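You operate a simulated robot arm through the tools that you are given. There is no shell and no other tool. Be economical: measure what you need, move in short steps, check, and stop when the job is done.

Carry out the task below with a simulated two-armed robot. There is one attempt and no reset: what you move stays moved.

TASK
Roll the loaded cart to the yellow line, brake it, then free the strap and park the strap block.
Fine: let the brake off first; press the strap button once before lifting the strap block onto PARK; the board stays on the deck. Where these are worked on the way, their far stop is far enough and under half their travel is too little: cart brake.

It is judged by the outcome, as a careful person would: the job done as asked, and still so three seconds after it is handed in. It fails if anything else is knocked over, pushed out of place, dropped, spilled or broken.

THE ROBOT
Two 7-joint arms with two-finger parallel grippers on one trunk, on a base that drives. Base frame: it is fixed to the floor where the robot stands at the start and does not move with it; the origin is under the middle of the robot, x ahead of it, y to its left, z up. Units: mm, rad, N and s.
The left shoulder is at the start at [70, 134, 1126], the right one opposite. With the tool pointing down near the work surface each hand reaches from about 100 to 600 mm from the robot's upright axis, wherever it stands, measured 20 degrees to its own side. Places, roughly: cart brake [500, 0, 500]; cart deck [800, 300, 600]; cart pedal [500, 600, 200]; cart strap button [600, 400, 600]; panel cart [700, 200, 400]; park plate of the cart [600, 200, 600]. Payload 1.57 kg a hand.
The TCP of each hand is the grasp point between the finger pads, 30 mm short of the fingertips. In the tool frame z runs along the fingers and y along their closing line. The gripper opens to 80 mm. The fingers are 17 mm wide and 12 mm thick; the gripper's body (40 by 82 mm) begins 80 mm behind the TCP.
Orientation is that of the tool frame in the base frame, as a unit quaternion [w, x, y, z]. With the fingers straight down and closing along the base's y, the tool's x points along the base's -x, its y along +y and its z along -z.

THE INTERFACE
- The arms move only by the tool apply_moves. It takes "left_series", "right_series" or both (then of equal length, played together; a hand with none holds still); each is a list that holds one entry, the list of rows, each a list of 7 numbers: the shift along the tool's x, y, z in cm, then the turn, a rotation vector about the tool's x, y, z in rad, then the closure, from 0 (fully open) to 1 (shut). In form: [[[tx, ty, tz, wx, wy, wz, fingers], ...]]. A call has 1 to 8 rows; each row shifts and turns the commanded pose from where the row before left it, along the tool's axes as they then stand. A row lasts 0.2 s, in which the tool goes at most 50 mm and 0.15 rad; a call with a longer step from one row to the next is refused whole, and so is a gripper value outside its range. A pose out of reach is approached as far as the arm can. The call stops where the force on the tool passes 40 N (or 10 N more than at its start, if that is more) or the arm is blocked; 0.2 s more then pass. The fingers move at their own pace (about 153 mm/s each) and stop on an object; they squeeze with about 36 N. The grip force told is the motor's: it shows also when the fingers shut on nothing. Time passes only in rows, and 0.2 s behind the last, so rows that do not move let the fingers close. The reply holds the time, the measured pose of the TCP, the force on the tool along the base axes, the opening and the grip force, in the units named above and with some noise, with the torque about the TCP (base axes, N m) and any sound that the robot's microphone picked up, and new pictures: "views" is both (left out), scene, wrist or none (wrist: the cameras of the hands that moved).
- Cameras (640 x 400 px; columns grow to the right, rows downward): "scene" is now at [125.3, 24.4, 1340]; the picture's right is [0.30, -0.96, 0.00], its down [-0.69, -0.21, -0.69] and it looks along [0.66, 0.20, -0.72] (base axes); focal length 276 px, centre (320, 200). "left" rides on the left gripper at [72, 7, -122] in its tool frame; the picture's right is [-0.09, 1.00, 0.00], its down [-0.84, -0.08, -0.54] and it looks along [-0.54, -0.05, 0.84] (tool axes); focal length 238 px, centre (320, 200). "right" rides on the right gripper at [72, -7, -122] in its tool frame; the picture's right is [0.09, 1.00, 0.00], its down [-0.84, 0.08, -0.54] and it looks along [-0.54, 0.05, 0.84] (tool axes); focal length 238 px, centre (320, 200). There is no depth. A picture from a camera that has moved, and an enlarged one, comes with that camera's place and axes in the base frame and with its lens.
- raise_lower(by): slides the trunk up (or, below 0, down) by that many mm; the arms and the scene camera ride with it, the base frame stays. It gives what a move gives, with no picture.
- base_move(legs): drives the robot by 1 to 6 legs, each [ahead, left, turn to the left] in mm, mm and rad, along the robot's own axes; the way and the turn of a leg run together, so that a leg with both is an arc; at most 1500 mm and 3.142 rad a leg. The arms and the cameras ride along, it lands a little off, and it stops where it bumps. It gives what a move gives, and a new picture of the scene camera.
- pan_tilt(pan, tilt): turns the head with the scene camera to pan (to the left, within 1.501 rad either way) and tilt (down, from -0.506 to 1.204), counted from straight ahead of the robot. It gives what a move gives, and a new picture of the scene camera.
- close_up(camera, box): a new picture of the part [left, top, right, bottom] of that camera's present view, enlarged. The clock stands still meanwhile.
- close_job(): hands the job in; it is judged then, once.

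Go step by step. Nothing tells you exact positions but the pictures and the camera data: compare them with the known pose of the tool, close in by small moves and look again before you grip or let go. The budget is 120 turns and 260 pictures, counting those below and the enlarged ones. Unless the task says otherwise, let go and move clear before handing in, and close with one line.

The tools are called by a JSON object that holds its "api" and its "payload". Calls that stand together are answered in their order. apply_moves: Moves the arms, as the interface text tells. Its arguments: {"type":"object","properties":{"left_series":{"type":"array"},"right_series":{"type":"array"},"views":{"type":"string","enum":["both","scene","wrist","none"]}},"required":[]} The other tools are called the same way: raise_lower (by) slides the trunk up or down; base_move (legs) drives the base; pan_tilt (pan, tilt) turns the head that bears the scene camera; close_up (camera, box) takes an enlarged picture of a part of a camera's view; close_job () hands the job in.

At the start:

```text
time: 0.0
left_ee_pos: [391.5, 364.0, 1079.5]
left_ee_rot: [0.0, 0.0, 1.0, -0.001]
left_contact_force: [0.0, 0.0, 0.3]
left_wrist_torque: [0.03, 0.01, 0.02]
left_finger_gap: 80.0
left_grip_force: 0.1
right_ee_pos: [386.8, -48.1, 1078.6]
right_ee_rot: [0.001, 0.0, 1.0, 0.0]
right_contact_force: [0.2, 0.7, 0.2]
right_wrist_torque: [-0.03, -0.01, 0.02]
right_finger_gap: 80.1
right_grip_force: 0.1
trunk travel left (down, up): [-700.0, 240.0]
robot x, y, heading: [1.8, -0.6, 0.001]
head pan, tilt: [0.3, 0.806]
```

scene: 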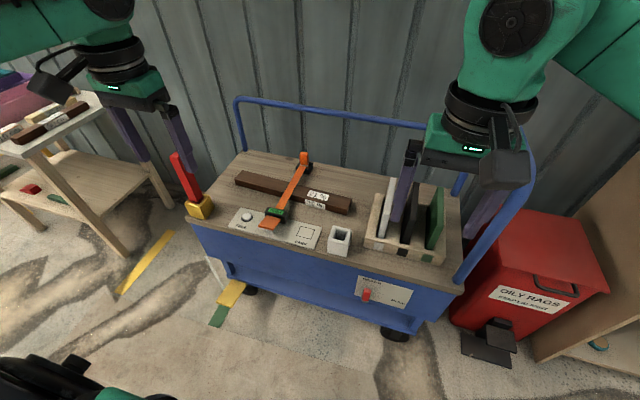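
right: 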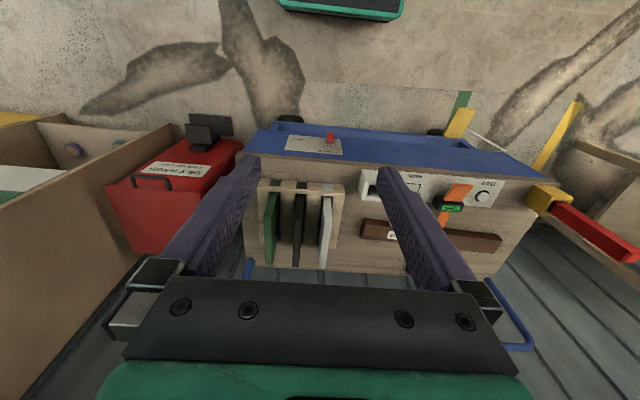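
left: 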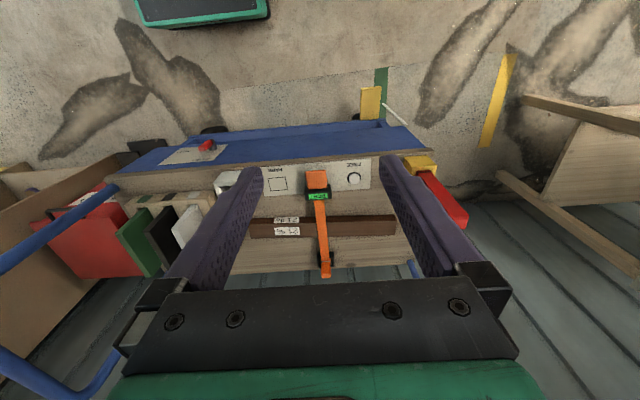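

I see the cart with a strap and board, a small red lever on its front panel, a red handle at its left end, and yellow marks on the floor. I will look closer before moving.

{"api": "close_up", "payload": {"camera": "scene", "box": [320, 240, 460, 328]}}

{"api": "close_up", "payload": {"camera": "scene", "box": [160, 140, 370, 270]}}

{"api": "close_up", "payload": {"camera": "scene", "box": [90, 200, 290, 325]}}

```text
4.55 times, centred on (390, 284) of scene
camera zoom: at [125.3, 24.4, 1340.0], right [0.3, -0.96, 0.0], down [-0.69, -0.21, -0.69], along [0.66, 0.2, -0.72], focal length 1256 px, centre (2, -182)
```

zoom: 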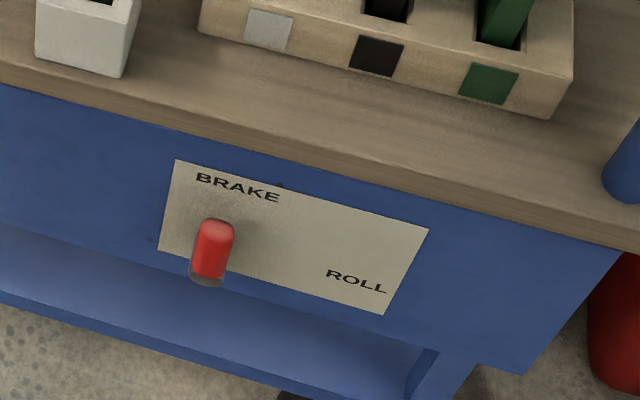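

```text
3.05 times, centred on (265, 205) of scene
camera zoom: at [125.3, 24.4, 1340.0], right [0.3, -0.96, 0.0], down [-0.69, -0.21, -0.69], along [0.66, 0.2, -0.72], focal length 842 px, centre (488, 185)
```

zoom: 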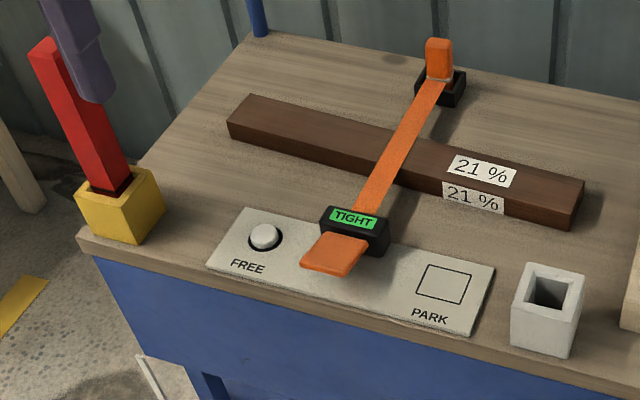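

```text
3.20 times, centred on (190, 262) of scene
camera zoom: at [125.3, 24.4, 1340.0], right [0.3, -0.96, 0.0], down [-0.69, -0.21, -0.69], along [0.66, 0.2, -0.72], focal length 884 px, centre (736, 0)
```

zoom: 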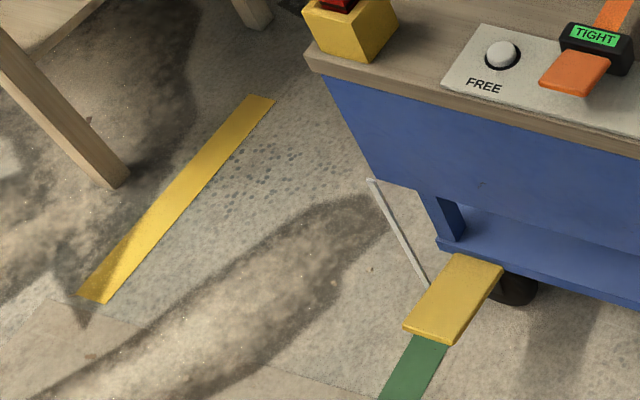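

The yellow line lies along x at about y=1190, and the green line is at about y=645, beside the cart's left end. I will turn the head to see the rest.

{"api": "pan_tilt", "payload": {"pan": -0.3, "tilt": 0.7}}

{"api": "pan_tilt", "payload": {"pan": 0.8, "tilt": 0.9}}

```text
time: 1.0
left_ee_pos: [393.1, 364.7, 1080.4]
left_ee_rot: [-0.001, 0.0, 1.0, 0.0]
left_contact_force: [0.5, 0.8, -0.5]
left_wrist_torque: [0.01, 0.01, -0.01]
left_finger_gap: 79.9
left_grip_force: 0.1
right_ee_pos: [385.5, -48.4, 1077.9]
right_ee_rot: [-0.001, 0.0, 1.0, 0.0]
right_contact_force: [-0.1, 0.5, -0.1]
right_wrist_torque: [0.01, 0.01, 0.01]
right_finger_gap: 79.8
right_grip_force: 0.0
trunk travel left (down, up): [-700.0, 240.0]
robot x, y, heading: [-1.5, -1.1, -0.002]
head pan, tilt: [-0.3, 0.7]
camera scene: at [129.7, -24.3, 1348.8], right [-0.29, -0.96, 0.0], down [-0.62, 0.19, -0.76], along [0.73, -0.23, -0.64], focal length 276 px, centre (320, 200)
```

scene: 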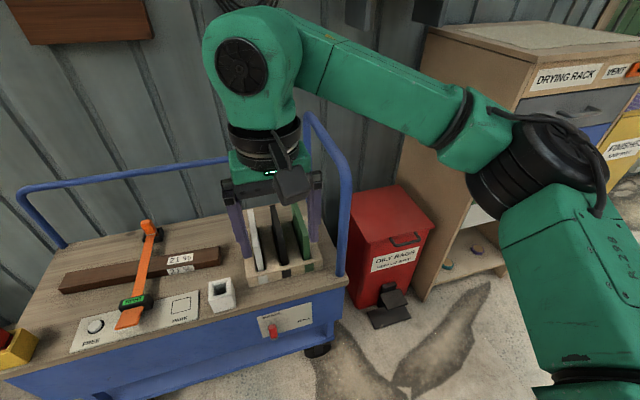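

```text
time: 2.3
left_ee_pos: [392.9, 364.9, 1079.4]
left_ee_rot: [-0.001, 0.0, 1.0, 0.0]
left_contact_force: [0.1, -0.1, 0.0]
left_wrist_torque: [0.01, -0.01, -0.03]
left_finger_gap: 80.1
left_grip_force: 0.1
right_ee_pos: [385.2, -48.8, 1079.9]
right_ee_rot: [0.0, 0.0, 1.0, 0.0]
right_contact_force: [-0.3, 0.1, 0.3]
right_wrist_torque: [-0.02, 0.0, -0.02]
right_finger_gap: 80.2
right_grip_force: 0.0
trunk travel left (down, up): [-700.0, 240.0]
robot x, y, heading: [1.8, 1.2, -0.001]
head pan, tilt: [0.799, 0.901]
camera scene: at [101.2, 54.7, 1332.6], right [0.72, -0.7, 0.0], down [-0.55, -0.56, -0.62], along [0.43, 0.45, -0.78], focal length 276 px, centre (320, 200)
```

scene: 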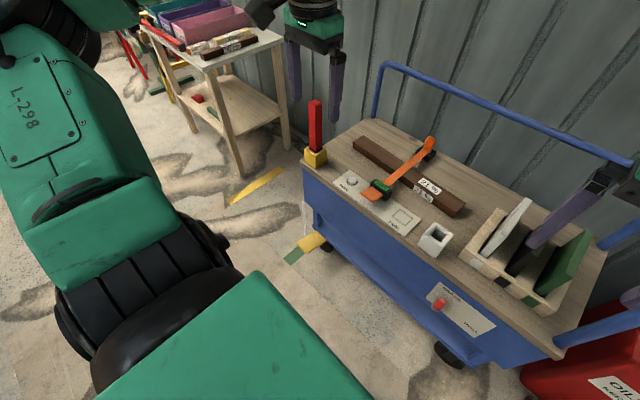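

{"api": "close_up", "payload": {"camera": "scene", "box": [270, 90, 370, 275]}}

{"api": "close_up", "payload": {"camera": "scene", "box": [400, 170, 640, 400]}}

```text
2.16 times, centred on (320, 182) of scene
camera zoom: at [101.2, 54.7, 1332.6], right [0.72, -0.7, 0.0], down [-0.55, -0.56, -0.62], along [0.43, 0.45, -0.78], focal length 597 px, centre (320, 238)
```

zoom: 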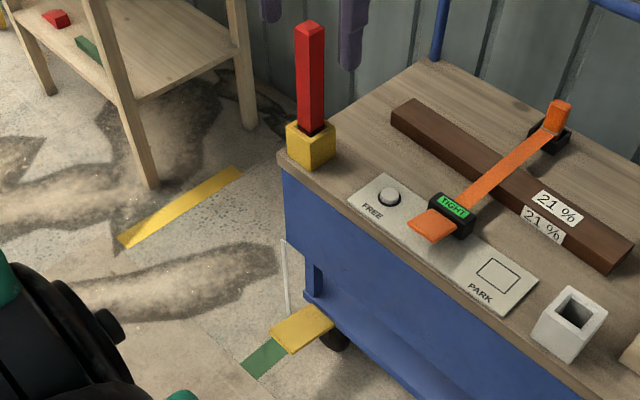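

```text
1.74 times, centred on (520, 285) of scene
camera zoom: at [101.2, 54.7, 1332.6], right [0.72, -0.7, 0.0], down [-0.55, -0.56, -0.62], along [0.43, 0.45, -0.78], focal length 480 px, centre (-28, 52)
```

zoom: 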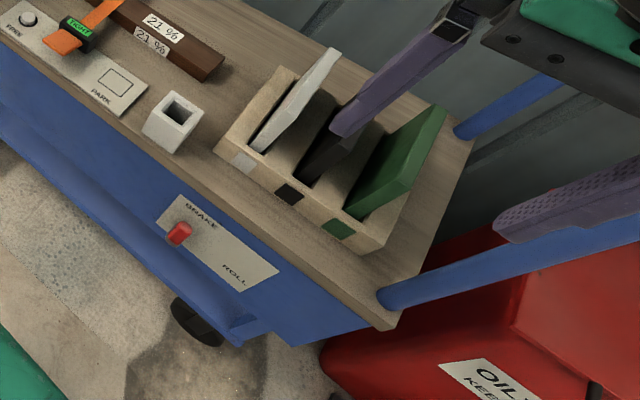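

The cart front is at about x=585 and the brake peg is near [555,-5,476], set to BRAKE. I will lower the trunk and bring the right wrist camera over to look at it.

{"api": "raise_lower", "payload": {"by": -300}}

{"api": "apply_moves", "payload": {"right_series": [[[0, 2, 4, 0, 0, 0, 0], [0, 2, 4, 0, 0, 0, 0], [0, 0, 0, 0, 0, 0, 0]]], "views": "both"}}

```text
time: 5.3
left_ee_pos: [392.0, 365.7, 780.2]
left_ee_rot: [0.0, 0.0, 1.0, -0.001]
left_contact_force: [0.1, 0.1, 0.0]
left_wrist_torque: [0.01, 0.0, 0.03]
left_finger_gap: 79.8
left_grip_force: 0.0
right_ee_pos: [387.4, -48.4, 779.7]
right_ee_rot: [0.0, 0.0, 1.0, 0.0]
right_contact_force: [-0.4, -0.4, -0.7]
right_wrist_torque: [-0.01, -0.02, -0.04]
right_finger_gap: 80.1
right_grip_force: 0.0
trunk travel left (down, up): [-400.0, 540.0]
robot x, y, heading: [2.1, 1.5, 0.003]
head pan, tilt: [0.799, 0.901]
```

```text
time: 6.1
left_ee_pos: [392.3, 363.7, 780.0]
left_ee_rot: [0.0, 0.0, 1.0, 0.0]
left_contact_force: [0.1, 0.2, 0.3]
left_wrist_torque: [0.02, 0.04, -0.03]
left_finger_gap: 80.3
left_grip_force: 0.1
right_ee_pos: [386.9, -8.2, 699.8]
right_ee_rot: [0.001, 0.0, 1.0, 0.0]
right_contact_force: [-0.1, 1.0, -0.3]
right_wrist_torque: [-0.01, -0.03, -0.01]
right_finger_gap: 80.1
right_grip_force: 0.0
trunk travel left (down, up): [-400.0, 540.0]
robot x, y, heading: [1.5, -0.8, -0.0]
head pan, tilt: [0.799, 0.901]
camera scene: at [101.0, 54.6, 1032.7], right [0.72, -0.7, 0.0], down [-0.55, -0.56, -0.62], along [0.43, 0.45, -0.78], focal length 276 px, centre (320, 200)
camera right: at [315.7, -14.9, 822.3], right [-0.09, 1.0, 0.0], down [0.84, 0.08, 0.54], along [0.54, 0.05, -0.84], focal length 238 px, centre (320, 200)
```

scene: 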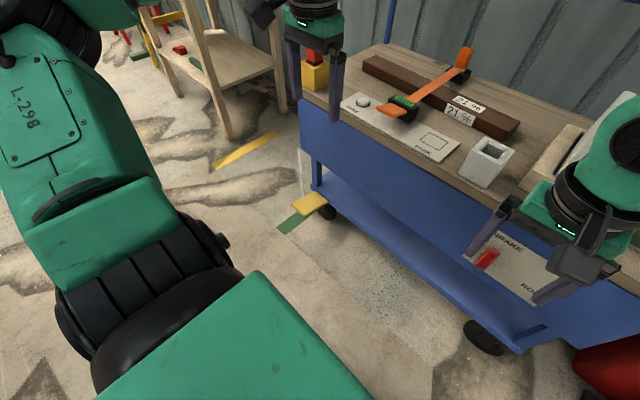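
right: 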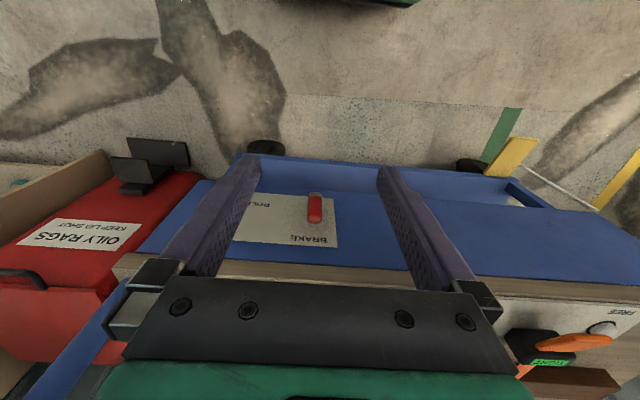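

{"api": "close_up", "payload": {"camera": "right", "box": [230, 170, 390, 270]}}

{"api": "pan_tilt", "payload": {"pan": 0.0, "tilt": 0.75}}

{"api": "close_up", "payload": {"camera": "scene", "box": [260, 190, 420, 290]}}

```text
4.00 times, centred on (310, 220) of right
camera zoom: at [315.7, -14.9, 822.3], right [-0.09, 1.0, 0.0], down [0.84, 0.08, 0.54], along [0.54, 0.05, -0.84], focal length 953 px, centre (360, 120)
```

zoom: 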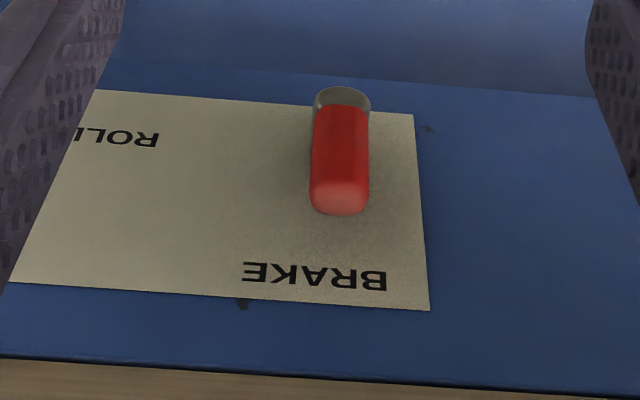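

```text
time: 7.3
left_ee_pos: [391.9, 364.4, 782.0]
left_ee_rot: [0.0, 0.0, 1.0, 0.001]
left_contact_force: [-1.4, 0.4, 0.1]
left_wrist_torque: [-0.03, -0.03, -0.03]
left_finger_gap: 79.8
left_grip_force: 0.1
right_ee_pos: [387.0, -8.2, 700.5]
right_ee_rot: [0.0, 0.0, 1.0, 0.0]
right_contact_force: [-0.3, -0.3, 0.9]
right_wrist_torque: [0.07, 0.0, 0.01]
right_finger_gap: 80.0
right_grip_force: 0.0
trunk travel left (down, up): [-400.0, 540.0]
robot x, y, heading: [-5.7, -1.9, 0.003]
head pan, tilt: [0.0, 0.75]
camera scene: at [131.3, 0.7, 1044.5], right [0.0, -1.0, 0.0], down [-0.68, 0.0, -0.73], along [0.73, 0.0, -0.68], focal length 276 px, centre (320, 200)
```

scene: 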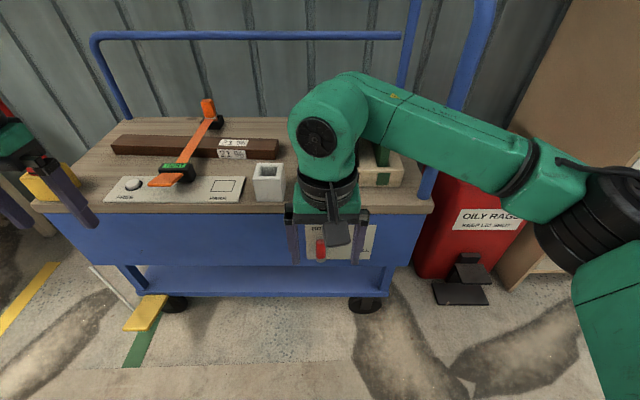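

```text
4.00 times, centred on (340, 240) of scene
camera zoom: at [131.3, 0.7, 1044.5], right [0.0, -1.0, 0.0], down [-0.68, 0.0, -0.73], along [0.73, 0.0, -0.68], focal length 1105 px, centre (240, 40)
```

zoom: 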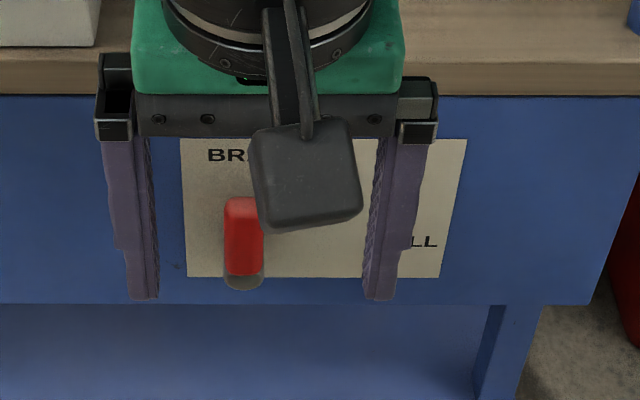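

The peg's shape is ambiguous from above: it is either a horizontal slider peg or a pivoting lever. I will lower the head for a more level look.

{"api": "raise_lower", "payload": {"by": -250}}

{"api": "pan_tilt", "payload": {"pan": 0.15, "tilt": 0.45}}

```text
time: 9.8
left_ee_pos: [391.7, 364.7, 529.2]
left_ee_rot: [0.0, 0.0, 1.0, 0.0]
left_contact_force: [0.3, 1.0, 0.4]
left_wrist_torque: [0.01, -0.05, -0.01]
left_finger_gap: 80.0
left_grip_force: 0.1
right_ee_pos: [386.5, -9.4, 450.2]
right_ee_rot: [-0.001, 0.0, 1.0, -0.001]
right_contact_force: [0.6, -0.7, -1.1]
right_wrist_torque: [-0.05, -0.01, -0.01]
right_finger_gap: 79.9
right_grip_force: 0.0
trunk travel left (down, up): [-150.0, 790.0]
robot x, y, heading: [0.1, -2.8, -0.0]
head pan, tilt: [0.0, 0.75]
```

```text
time: 10.6
left_ee_pos: [391.5, 364.4, 529.6]
left_ee_rot: [0.0, 0.0, 1.0, 0.0]
left_contact_force: [0.9, -0.2, -0.1]
left_wrist_torque: [-0.01, 0.02, 0.0]
left_finger_gap: 80.0
left_grip_force: 0.1
right_ee_pos: [387.6, -7.9, 450.8]
right_ee_rot: [0.0, 0.0, 1.0, 0.0]
right_contact_force: [-0.4, 0.2, -0.8]
right_wrist_torque: [0.03, 0.03, -0.01]
right_finger_gap: 79.8
right_grip_force: 0.1
trunk travel left (down, up): [-150.0, 790.0]
robot x, y, heading: [1.2, 1.9, -0.001]
head pan, tilt: [0.15, 0.45]
camera scene: at [139.3, 14.4, 820.9], right [0.15, -0.99, 0.0], down [-0.43, -0.07, -0.9], along [0.89, 0.13, -0.44], focal length 276 px, centre (320, 200)
```

scene: 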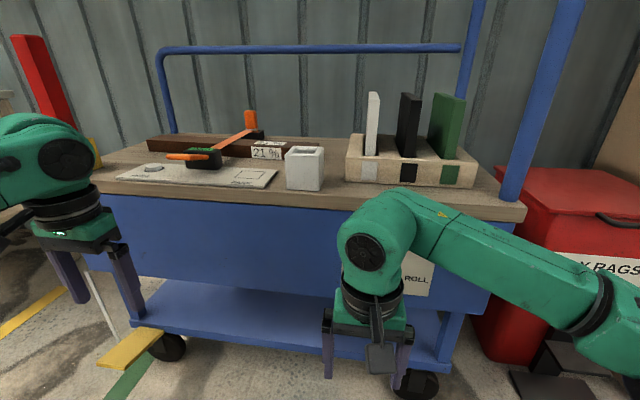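

{"api": "apply_moves", "payload": {"right_series": [[[0, -5, 0, 0, 0, 0, 0], [0, -5, 0, 0, 0, 0, 0], [0, -5, 0, 0, 0, 0, 0], [0, -5, 0, 0, 0, 0, 0]]], "views": "both"}}

{"api": "close_up", "payload": {"camera": "scene", "box": [300, 200, 460, 300]}}

{"api": "close_up", "payload": {"camera": "scene", "box": [0, 220, 240, 400]}}

```text
time: 11.6
left_ee_pos: [391.9, 364.6, 530.2]
left_ee_rot: [0.0, 0.0, 1.0, 0.0]
left_contact_force: [-0.7, 0.2, 0.2]
left_wrist_torque: [-0.01, -0.01, 0.02]
left_finger_gap: 80.0
left_grip_force: 0.0
right_ee_pos: [386.9, -205.8, 451.5]
right_ee_rot: [0.0, 0.0, 1.0, 0.001]
right_contact_force: [0.0, -0.4, -0.2]
right_wrist_torque: [-0.03, -0.01, 0.01]
right_finger_gap: 80.3
right_grip_force: 0.1
trunk travel left (down, up): [-150.0, 790.0]
robot x, y, heading: [-0.6, 0.4, 0.001]
head pan, tilt: [0.15, 0.45]
camera scene: at [139.2, 14.3, 821.0], right [0.15, -0.99, 0.0], down [-0.43, -0.07, -0.9], along [0.89, 0.13, -0.44], focal length 276 px, centre (320, 200)
camera right: at [314.7, -214.6, 573.1], right [-0.09, 1.0, 0.0], down [0.84, 0.08, 0.54], along [0.54, 0.05, -0.84], focal length 238 px, centre (320, 200)
```

scene: 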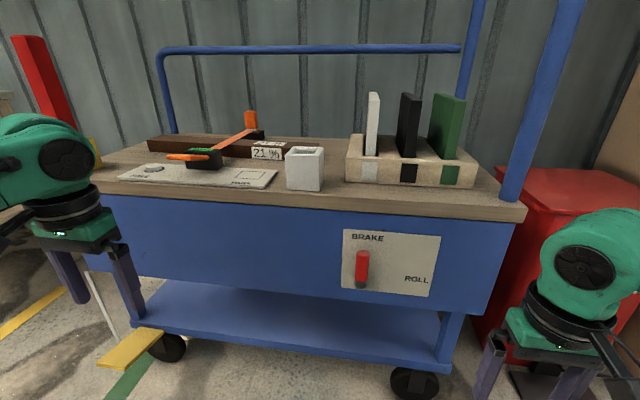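
right: 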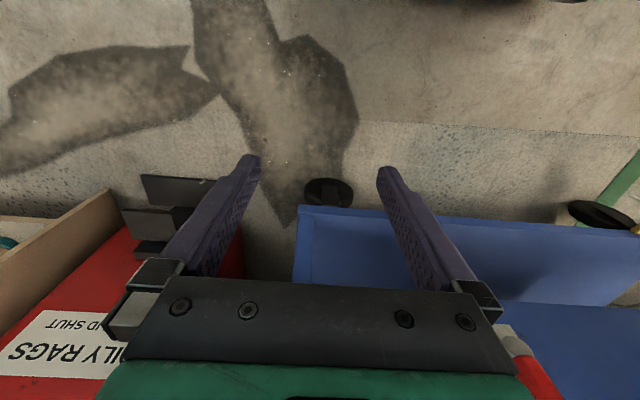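

```text
4.00 times, centred on (380, 250) of scene
camera zoom: at [139.2, 14.3, 821.0], right [0.15, -0.99, 0.0], down [-0.43, -0.07, -0.9], along [0.89, 0.13, -0.44], focal length 1105 px, centre (80, 0)
```

zoom: 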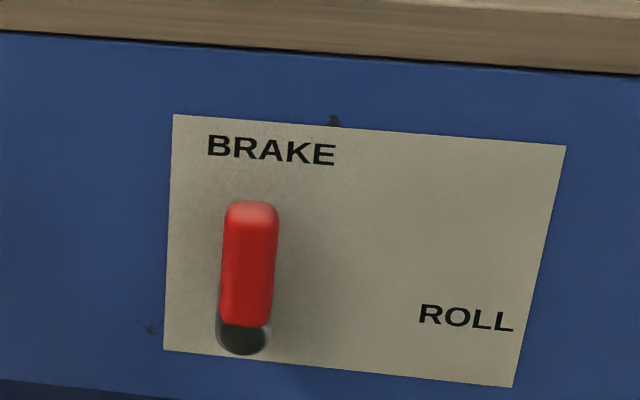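

```text
2.22 times, centred on (120, 310) of scene
camera zoom: at [139.2, 14.3, 821.0], right [0.15, -0.99, 0.0], down [-0.43, -0.07, -0.9], along [0.89, 0.13, -0.44], focal length 614 px, centre (764, -44)
```

zoom: 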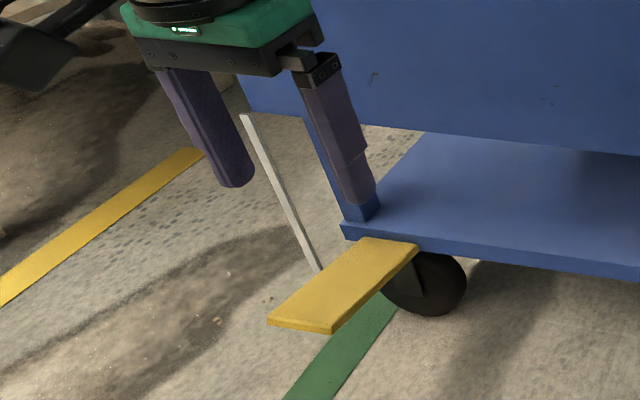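

The brake is a rotary lever: hub near [546,-3,447], red arm pointing up about 70 mm (BRAKE), with ROLL clockwise toward -y. I will turn the right hand to point forward with its fingers closed and use it as a pusher.

{"api": "apply_moves", "payload": {"right_series": [[[0, 0, 0, 0, -0.15, 0, 1], [0, 0, 0, 0, -0.15, 0, 1], [0, 0, 0, 0, -0.15, 0, 1], [0, 0, 0, 0, -0.15, 0, 1], [0, 0, 0, 0, -0.15, 0, 1], [0, 0, 0, 0, -0.15, 0, 1], [0, 0, 0, 0, -0.15, 0, 1], [0, 0, 0, 0, -0.15, 0, 1]]], "views": "both"}}

```text
time: 13.4
left_ee_pos: [393.2, 364.1, 530.0]
left_ee_rot: [-0.001, 0.0, 1.0, 0.0]
left_contact_force: [0.2, -1.0, -0.3]
left_wrist_torque: [0.03, 0.04, 0.0]
left_finger_gap: 80.1
left_grip_force: 0.1
right_ee_pos: [442.1, -193.7, 443.1]
right_ee_rot: [0.493, -0.004, 0.87, 0.011]
right_contact_force: [2.1, -0.9, 5.8]
right_wrist_torque: [0.05, 0.55, 0.13]
right_finger_gap: 0.0
right_grip_force: 21.1
right hand out of reach, approached as far as the arm can: row 6, 7, 8
trunk travel left (down, up): [-150.0, 790.0]
robot x, y, heading: [-0.5, 3.7, 0.005]
head pan, tilt: [0.15, 0.45]
camera scene: at [139.8, 14.1, 820.8], right [0.15, -0.99, 0.0], down [-0.43, -0.06, -0.9], along [0.89, 0.13, -0.44], focal length 276 px, centre (320, 200)
camera right: at [300.8, -202.2, 444.9], right [-0.06, 1.0, -0.06], down [-0.04, 0.06, 1.0], along [1.0, 0.07, 0.03], focal length 238 px, centre (320, 200)
```

scene: 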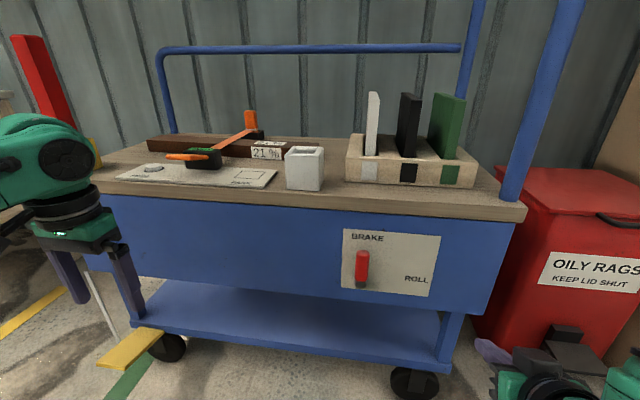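
right: 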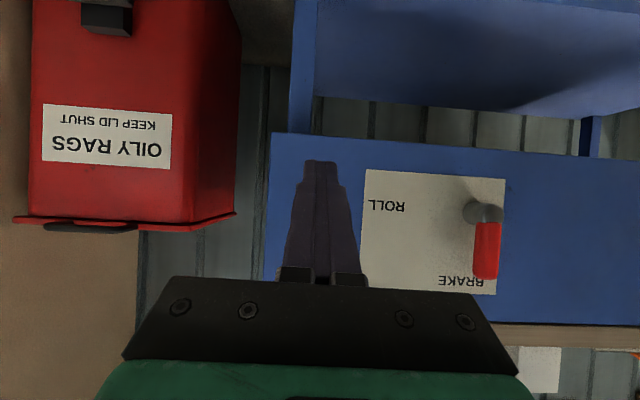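

{"api": "apply_moves", "payload": {"right_series": [[[-1.2, 4, 0.65, 0, 0, 0, 1], [-1.2, 4, 0.65, 0, 0, 0, 1], [-1.2, 4, 0.65, 0, 0, 0, 1], [-1.2, 4, 0.65, 0, 0, 0, 1], [-1.2, 4, 0.65, 0, 0, 0, 1], [-1.2, 4, 0.65, 0, 0, 0, 1]]], "views": "wrist"}}

```text
time: 14.8
left_ee_pos: [391.8, 365.7, 528.8]
left_ee_rot: [0.0, 0.0, 1.0, 0.0]
left_contact_force: [-0.1, 0.4, 0.6]
left_wrist_torque: [0.01, -0.02, -0.08]
left_finger_gap: 79.9
left_grip_force: 0.1
right_ee_pos: [511.6, 46.4, 501.8]
right_ee_rot: [0.515, -0.001, 0.857, 0.005]
right_contact_force: [-0.1, 0.3, -0.8]
right_wrist_torque: [-0.03, 0.0, -0.02]
right_finger_gap: 0.1
right_grip_force: 21.3
trunk travel left (down, up): [-150.0, 790.0]
robot x, y, heading: [3.0, -0.8, 0.001]
head pan, tilt: [0.15, 0.45]
camera right: at [370.1, 37.7, 495.4], right [-0.05, 1.0, -0.07], down [-0.09, 0.07, 0.99], along [0.99, 0.06, 0.08], focal length 238 px, centre (320, 200)
```

right: 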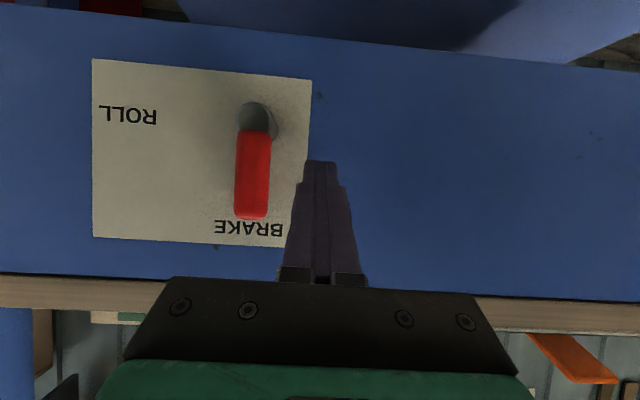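

{"api": "apply_moves", "payload": {"right_series": [[[-1.64, -1.2, 0.94, 0, 0, 0, 1], [0, -1.7, 0, 0, 0, 0, 1], [0, -2, 0, 0, 0, 0, 1], [0, -2, 0, 0, 0, 0, 1]]], "views": "both"}}

```text
time: 15.8
left_ee_pos: [391.6, 364.6, 529.1]
left_ee_rot: [0.0, 0.0, 1.0, 0.0]
left_contact_force: [-0.8, 0.5, 0.4]
left_wrist_torque: [-0.03, 0.01, 0.06]
left_finger_gap: 79.6
left_grip_force: 0.0
right_ee_pos: [527.8, -23.5, 512.6]
right_ee_rot: [0.516, -0.002, 0.857, 0.005]
right_contact_force: [0.0, 0.1, 0.3]
right_wrist_torque: [0.05, -0.01, 0.03]
right_finger_gap: 0.1
right_grip_force: 21.6
trunk travel left (down, up): [-150.0, 790.0]
robot x, y, heading: [-2.1, 0.0, -0.001]
head pan, tilt: [0.15, 0.45]
camera scene: at [139.3, 14.4, 820.9], right [0.15, -0.99, 0.0], down [-0.43, -0.07, -0.9], along [0.89, 0.13, -0.44], focal length 276 px, centre (320, 200)
camera right: at [386.9, -32.2, 505.9], right [-0.05, 1.0, -0.07], down [-0.09, 0.07, 0.99], along [0.99, 0.06, 0.08], focal length 238 px, centre (320, 200)
```

scene: 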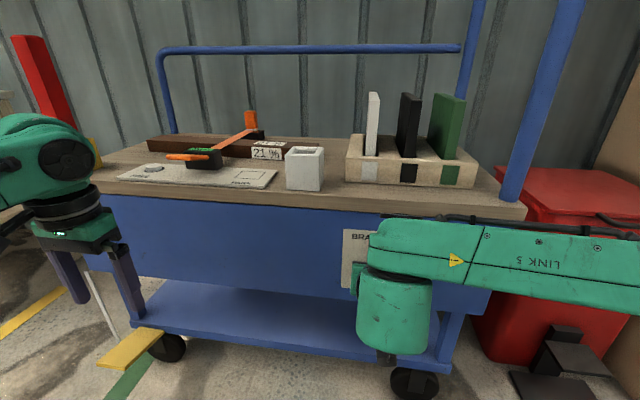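
right: 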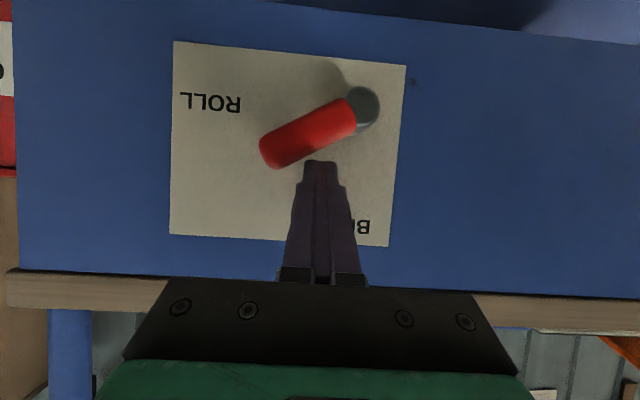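

The lever turned freely by about 60°. I will finish the arc to ROLL.

{"api": "apply_moves", "payload": {"right_series": [[[1.06, -1.9, 0.57, 0, 0, 0, 1], [1.41, -1.1, 0.75, 0, 0, 0, 1], [0.7, 0, 0.38, 0, 0, 0, 1], [0.4, 0, 0.2, 0, 0, 0, 1]]], "views": "wrist"}}

```text
time: 16.6
left_ee_pos: [391.9, 366.0, 531.1]
left_ee_rot: [0.0, 0.0, 1.0, 0.0]
left_contact_force: [-0.4, 0.2, 0.9]
left_wrist_torque: [-0.01, 0.01, 0.03]
left_finger_gap: 80.0
left_grip_force: 0.1
right_ee_pos: [530.9, -53.8, 488.8]
right_ee_rot: [0.53, -0.001, 0.848, 0.01]
right_contact_force: [1.0, -1.1, 17.2]
right_wrist_torque: [0.02, -0.35, 0.01]
right_finger_gap: 0.1
right_grip_force: 21.5
trunk travel left (down, up): [-150.0, 790.0]
robot x, y, heading: [2.3, -2.7, 0.004]
head pan, tilt: [0.15, 0.45]
stopped in row 3 (right hand): the force on the tool passed its limit at 45 N (the readings are from after the stop); the commanded pose is now the measured one
camera right: at [391.2, -60.7, 478.2], right [-0.05, 1.0, -0.07], down [-0.12, 0.06, 0.99], along [0.99, 0.06, 0.12], focal length 238 px, centre (320, 200)
```

right: 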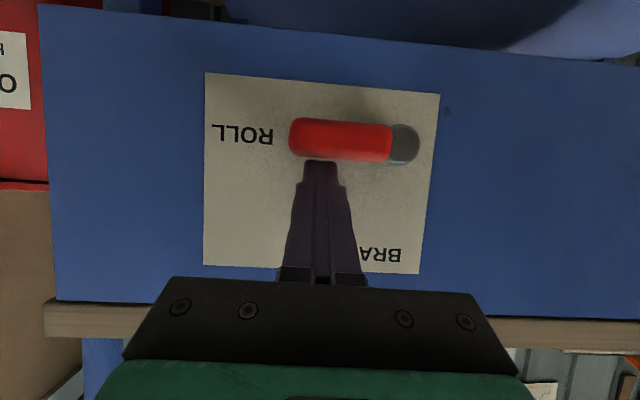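

The lever is at its ROLL stop. I will back the hand off to the right, then raise the trunk to reach the push-rail post near [645,-265].

{"api": "apply_moves", "payload": {"right_series": [[[0, 0, -4, 0, 0, 0, 0.5], [0, 0, -4, 0, 0, 0, 0], [0, -4, 0, 0, 0, 0, 0], [0, -4, 0, 0, 0, 0, 0], [0, -4, 0, 0, 0, 0, 0], [0, -4, 0, 0, 0, 0, 0], [0, -4, 0, 0, 0, 0, 0]]], "views": "none"}}

{"api": "raise_lower", "payload": {"by": 270}}

{"api": "pan_tilt", "payload": {"pan": -0.3, "tilt": 0.6}}

{"api": "apply_moves", "payload": {"right_series": [[[0, 0, 0, 0, -0.1, 0, 0]]], "views": "wrist"}}

```text
time: 18.2
left_ee_pos: [393.2, 364.6, 530.7]
left_ee_rot: [0.0, -0.002, 1.0, 0.001]
left_contact_force: [-0.2, 0.8, 0.2]
left_wrist_torque: [-0.02, -0.02, 0.03]
left_finger_gap: 79.7
left_grip_force: 0.1
right_ee_pos: [462.8, -253.3, 517.5]
right_ee_rot: [0.525, -0.003, 0.851, 0.008]
right_contact_force: [0.0, 0.2, -0.4]
right_wrist_torque: [0.02, -0.02, 0.02]
right_finger_gap: 80.2
right_grip_force: 0.1
trunk travel left (down, up): [-150.0, 790.0]
robot x, y, heading: [2.5, -2.1, -0.001]
head pan, tilt: [0.15, 0.45]
```

```text
time: 21.0
left_ee_pos: [391.4, 365.6, 800.2]
left_ee_rot: [0.0, 0.0, 1.0, 0.0]
left_contact_force: [-0.3, 0.0, -0.3]
left_wrist_torque: [0.01, -0.05, 0.04]
left_finger_gap: 79.7
left_grip_force: 0.2
right_ee_pos: [464.6, -252.7, 787.4]
right_ee_rot: [0.525, -0.002, 0.851, 0.009]
right_contact_force: [-0.2, 0.1, 0.7]
right_wrist_torque: [0.01, 0.01, 0.0]
right_finger_gap: 80.1
right_grip_force: 0.0
trunk travel left (down, up): [-420.0, 520.0]
robot x, y, heading: [1.4, -0.0, -0.005]
head pan, tilt: [0.15, 0.45]
```

```text
time: 21.9
left_ee_pos: [392.0, 365.0, 799.5]
left_ee_rot: [0.0, 0.0, 1.0, 0.0]
left_contact_force: [0.2, -0.3, 0.0]
left_wrist_torque: [0.01, -0.03, -0.01]
left_finger_gap: 79.9
left_grip_force: 0.1
right_ee_pos: [463.4, -253.2, 788.4]
right_ee_rot: [0.525, -0.002, 0.851, 0.009]
right_contact_force: [0.2, 0.6, -0.4]
right_wrist_torque: [0.01, 0.0, -0.02]
right_finger_gap: 80.0
right_grip_force: 0.2
trunk travel left (down, up): [-420.0, 520.0]
robot x, y, heading: [2.4, -2.5, 0.0]
head pan, tilt: [-0.3, 0.6]
camera scene: at [132.9, -25.3, 1077.4], right [-0.29, -0.96, 0.0], down [-0.54, 0.17, -0.83], along [0.79, -0.24, -0.56], focal length 276 px, centre (320, 200)
```

scene: 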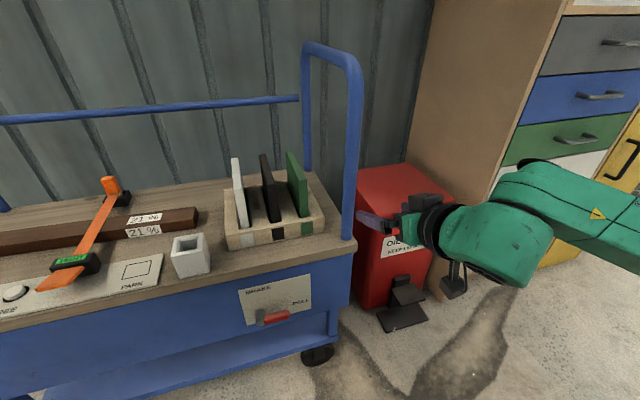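

```text
time: 22.3
left_ee_pos: [391.1, 364.4, 800.4]
left_ee_rot: [-0.001, -0.001, 1.0, 0.0]
left_contact_force: [0.4, 0.8, -0.6]
left_wrist_torque: [0.0, 0.04, -0.01]
left_finger_gap: 80.0
left_grip_force: 0.1
right_ee_pos: [463.4, -252.4, 788.7]
right_ee_rot: [0.567, -0.001, 0.824, 0.008]
right_contact_force: [0.8, 0.4, -0.3]
right_wrist_torque: [0.02, 0.04, 0.02]
right_finger_gap: 80.1
right_grip_force: 0.1
trunk travel left (down, up): [-420.0, 520.0]
robot x, y, heading: [2.7, -0.2, -0.002]
head pan, tilt: [-0.3, 0.6]
camera right: at [324.2, -261.8, 764.4], right [-0.04, 1.0, -0.07], down [-0.21, 0.06, 0.98], along [0.98, 0.06, 0.21], focal length 238 px, centre (320, 200)
```

right: 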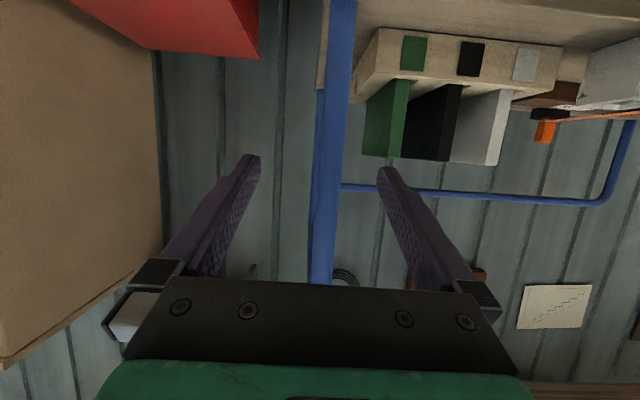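

{"api": "apply_moves", "payload": {"right_series": [[[-1.3, 0.25, 3.4, 0, 0, 0, 0], [-1.3, 0.25, 3.4, 0, 0, 0, 0], [-1.3, 0.25, 3.4, 0, 0, 0, 0]]], "views": "both"}}

```text
time: 23.1
left_ee_pos: [393.1, 365.4, 799.4]
left_ee_rot: [-0.001, 0.0, 1.0, 0.0]
left_contact_force: [0.1, 0.3, -0.9]
left_wrist_torque: [0.01, 0.03, 0.02]
left_finger_gap: 80.1
left_grip_force: 0.0
right_ee_pos: [572.3, -247.0, 786.9]
right_ee_rot: [0.566, 0.0, 0.824, 0.008]
right_contact_force: [0.2, 0.1, -0.2]
right_wrist_torque: [0.0, 0.02, 0.04]
right_finger_gap: 80.1
right_grip_force: 0.1
trunk travel left (down, up): [-420.0, 520.0]
robot x, y, heading: [-1.0, -1.4, 0.002]
head pan, tilt: [-0.3, 0.6]
camera scene: at [133.8, -25.3, 1077.2], right [-0.3, -0.96, 0.0], down [-0.54, 0.17, -0.82], along [0.79, -0.24, -0.57], focal length 276 px, centre (320, 200)
camera right: at [434.7, -254.0, 764.2], right [-0.04, 1.0, -0.07], down [-0.21, 0.06, 0.98], along [0.98, 0.06, 0.2], focal length 238 px, centre (320, 200)
```

scene: 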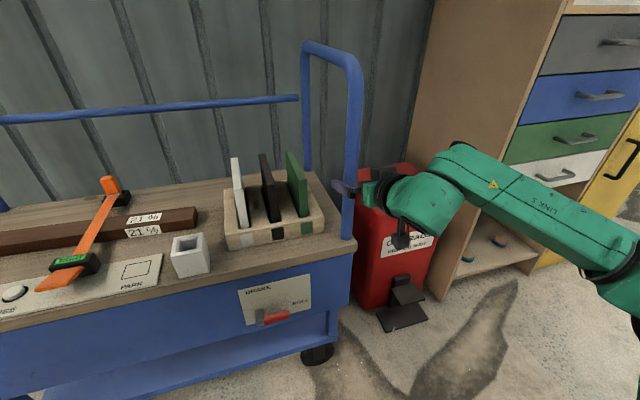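
right: 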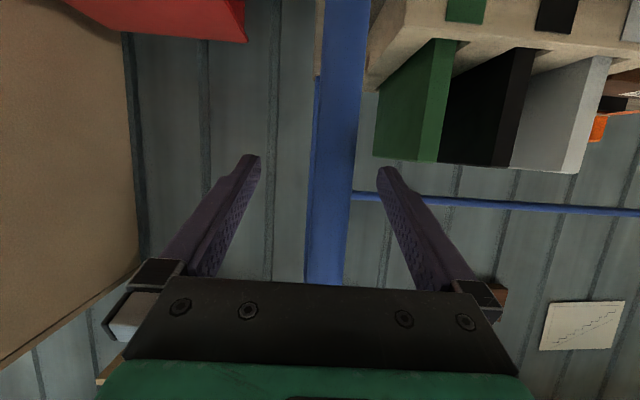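

{"api": "apply_moves", "payload": {"right_series": [[[-0.9, 0.5, 2.3, 0, 0, 0, 0], [-0.9, 0.5, 2.3, 0, 0, 0, 0]]], "views": "both"}}

{"api": "close_up", "payload": {"camera": "scene", "box": [280, 130, 440, 230]}}

```text
time: 23.7
left_ee_pos: [391.8, 365.5, 799.1]
left_ee_rot: [-0.001, 0.0, 1.0, 0.0]
left_contact_force: [0.2, 0.7, 0.2]
left_wrist_torque: [0.02, 0.03, -0.02]
left_finger_gap: 79.8
left_grip_force: 0.0
right_ee_pos: [621.7, -233.5, 786.8]
right_ee_rot: [0.566, -0.001, 0.824, 0.007]
right_contact_force: [-0.4, 0.5, 0.4]
right_wrist_torque: [-0.02, 0.02, 0.02]
right_finger_gap: 79.7
right_grip_force: 0.1
trunk travel left (down, up): [-420.0, 520.0]
robot x, y, heading: [0.2, -0.7, 0.002]
head pan, tilt: [-0.3, 0.6]
camera scene: at [133.2, -25.2, 1077.4], right [-0.3, -0.96, 0.0], down [-0.54, 0.17, -0.82], along [0.79, -0.24, -0.57], focal length 276 px, centre (320, 200)
camera right: at [482.5, -242.1, 763.9], right [-0.04, 1.0, -0.07], down [-0.21, 0.06, 0.98], along [0.98, 0.06, 0.2], focal length 238 px, centre (320, 200)
```

scene: 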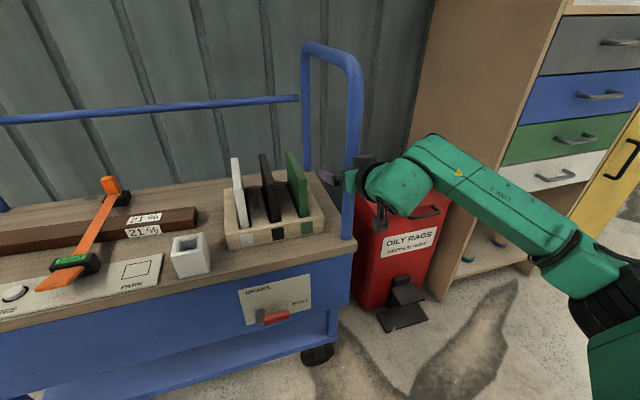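
right: 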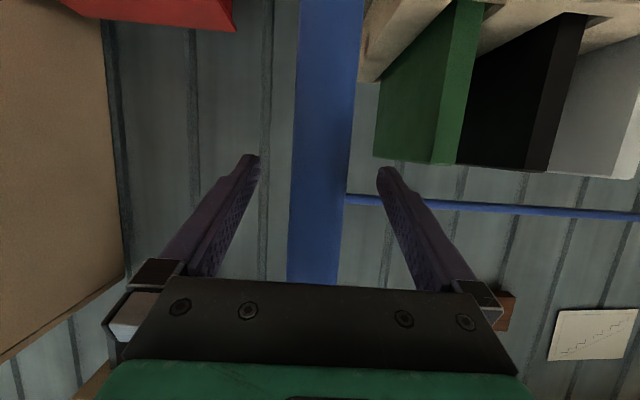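

```text
4.00 times, centred on (360, 180) of scene
camera zoom: at [133.2, -25.2, 1077.4], right [-0.3, -0.96, 0.0], down [-0.54, 0.17, -0.82], along [0.79, -0.24, -0.57], focal length 1105 px, centre (160, 280)
```

zoom: 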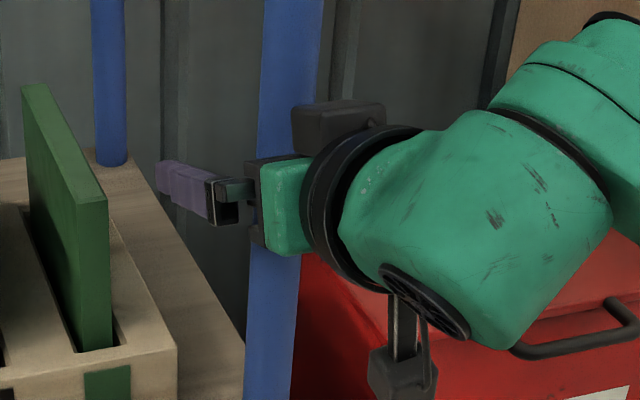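

The post is between the fingers, so I will close on it.

{"api": "apply_moves", "payload": {"right_series": [[[0, 0, 0, 0, 0, 0, 0.5], [0, 0, 0, 0, 0, 0, 1], [0, 0, 0, 0, 0, 0, 1], [0, 0, 0, 0, 0, 0, 1]]], "views": "wrist"}}

```text
time: 24.7
left_ee_pos: [392.7, 364.9, 800.1]
left_ee_rot: [0.0, 0.0, 1.0, -0.001]
left_contact_force: [1.1, -0.5, -0.1]
left_wrist_torque: [-0.01, 0.02, -0.05]
left_finger_gap: 80.0
left_grip_force: 0.0
right_ee_pos: [622.2, -234.7, 786.7]
right_ee_rot: [0.567, -0.001, 0.824, 0.007]
right_contact_force: [2.1, -4.7, 2.2]
right_wrist_torque: [-0.77, 0.29, -0.18]
right_finger_gap: 27.7
right_grip_force: 38.6
trunk travel left (down, up): [-420.0, 520.0]
robot x, y, heading: [0.7, 1.5, -0.001]
head pan, tilt: [-0.3, 0.6]
camera right: at [482.3, -243.2, 764.0], right [-0.04, 1.0, -0.07], down [-0.21, 0.06, 0.98], along [0.98, 0.06, 0.21], focal length 238 px, centre (320, 200)
```

right: 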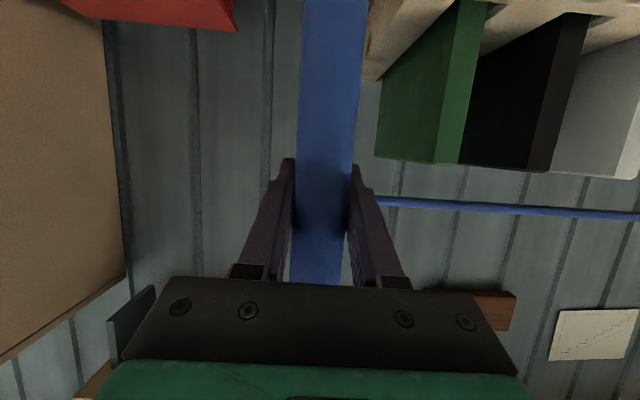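

The post is gripped (27.7 mm). I will turn the head toward the yellow line and try a short drive to the left.

{"api": "pan_tilt", "payload": {"pan": 0.9, "tilt": 0.75}}

{"api": "base_move", "payload": {"legs": [[0, 60, 0]]}}

```text
time: 26.1
left_ee_pos: [393.0, 364.5, 799.5]
left_ee_rot: [0.001, -0.001, 1.0, 0.0]
left_contact_force: [0.7, -0.6, -0.2]
left_wrist_torque: [0.0, 0.0, 0.0]
left_finger_gap: 79.9
left_grip_force: 0.1
right_ee_pos: [620.3, -234.4, 787.0]
right_ee_rot: [0.567, -0.001, 0.824, 0.009]
right_contact_force: [4.0, -4.8, 2.6]
right_wrist_torque: [-0.47, -0.08, 0.16]
right_finger_gap: 27.9
right_grip_force: 37.7
trunk travel left (down, up): [-420.0, 520.0]
robot x, y, heading: [-2.0, 0.5, 0.001]
head pan, tilt: [0.901, 0.75]
camera scene: at [100.2, 65.2, 1064.5], right [0.78, -0.62, 0.0], down [-0.42, -0.53, -0.73], along [0.45, 0.57, -0.68], focal length 276 px, centre (320, 200)
```

scene: 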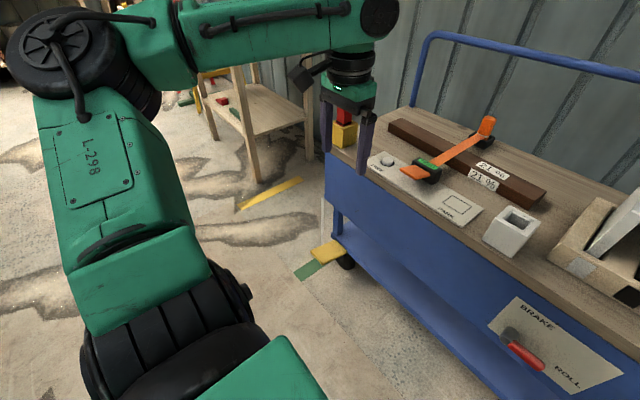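

```text
time: 27.1
left_ee_pos: [391.1, 419.6, 802.1]
left_ee_rot: [0.001, 0.001, 1.0, 0.003]
left_contact_force: [-1.1, -0.3, 1.0]
left_wrist_torque: [0.07, 0.01, 0.0]
left_finger_gap: 79.9
left_grip_force: 0.1
right_ee_pos: [621.4, -188.5, 787.1]
right_ee_rot: [0.567, 0.007, 0.824, 0.001]
right_contact_force: [2.5, -19.4, 6.6]
right_wrist_torque: [-0.62, 0.81, 0.7]
right_finger_gap: 27.6
right_grip_force: 38.5
trunk travel left (down, up): [-420.0, 520.0]
robot x, y, heading: [-0.2, 63.2, -0.001]
head pan, tilt: [0.901, 0.75]
camera scene: at [99.1, 119.8, 1065.0], right [0.78, -0.62, 0.0], down [-0.42, -0.53, -0.73], along [0.46, 0.58, -0.68], focal length 276 px, centre (320, 200)
```

scene: 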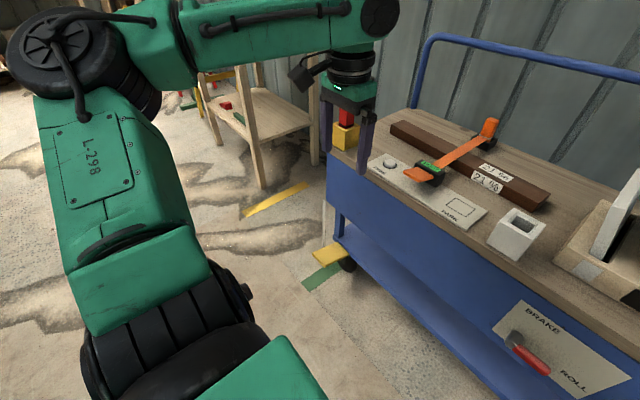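

The cart rolls with the robot. Driving on in steps.

{"api": "base_move", "payload": {"legs": [[0, 250, 0]]}}

```text
time: 28.9
left_ee_pos: [392.0, 671.9, 800.3]
left_ee_rot: [0.0, 0.0, 1.0, 0.001]
left_contact_force: [0.3, 0.4, -0.5]
left_wrist_torque: [0.02, 0.05, 0.02]
left_finger_gap: 80.0
left_grip_force: 0.0
right_ee_pos: [620.7, 61.9, 787.8]
right_ee_rot: [0.566, 0.007, 0.824, -0.003]
right_contact_force: [-8.4, -0.3, -6.0]
right_wrist_torque: [-0.25, 0.41, -0.19]
right_finger_gap: 27.9
right_grip_force: 37.5
trunk travel left (down, up): [-420.0, 520.0]
robot x, y, heading: [-2.4, 304.8, 0.001]
head pan, tilt: [0.901, 0.75]
camera scene: at [99.7, 372.4, 1064.7], right [0.78, -0.62, 0.0], down [-0.42, -0.53, -0.73], along [0.46, 0.57, -0.68], focal length 276 px, centre (320, 200)
```

scene: 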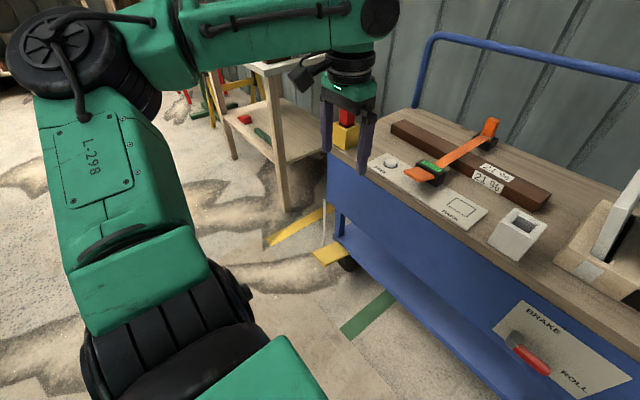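

{"api": "close_up", "payload": {"camera": "scene", "box": [240, 180, 420, 345]}}

```text
2.42 times, centred on (330, 262) of scene
camera zoom: at [99.7, 372.4, 1064.7], right [0.78, -0.62, 0.0], down [-0.42, -0.53, -0.73], along [0.46, 0.57, -0.68], focal length 670 px, centre (296, 48)
```

zoom: 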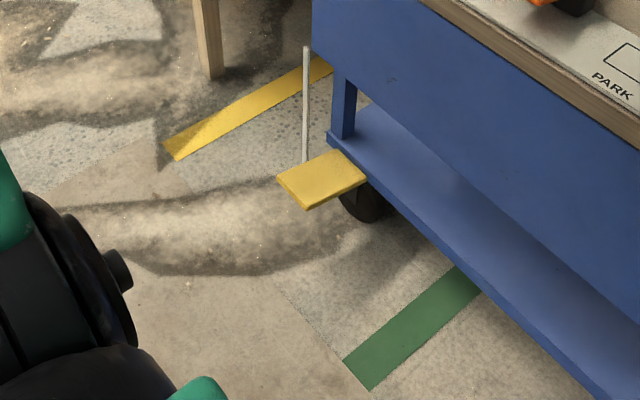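

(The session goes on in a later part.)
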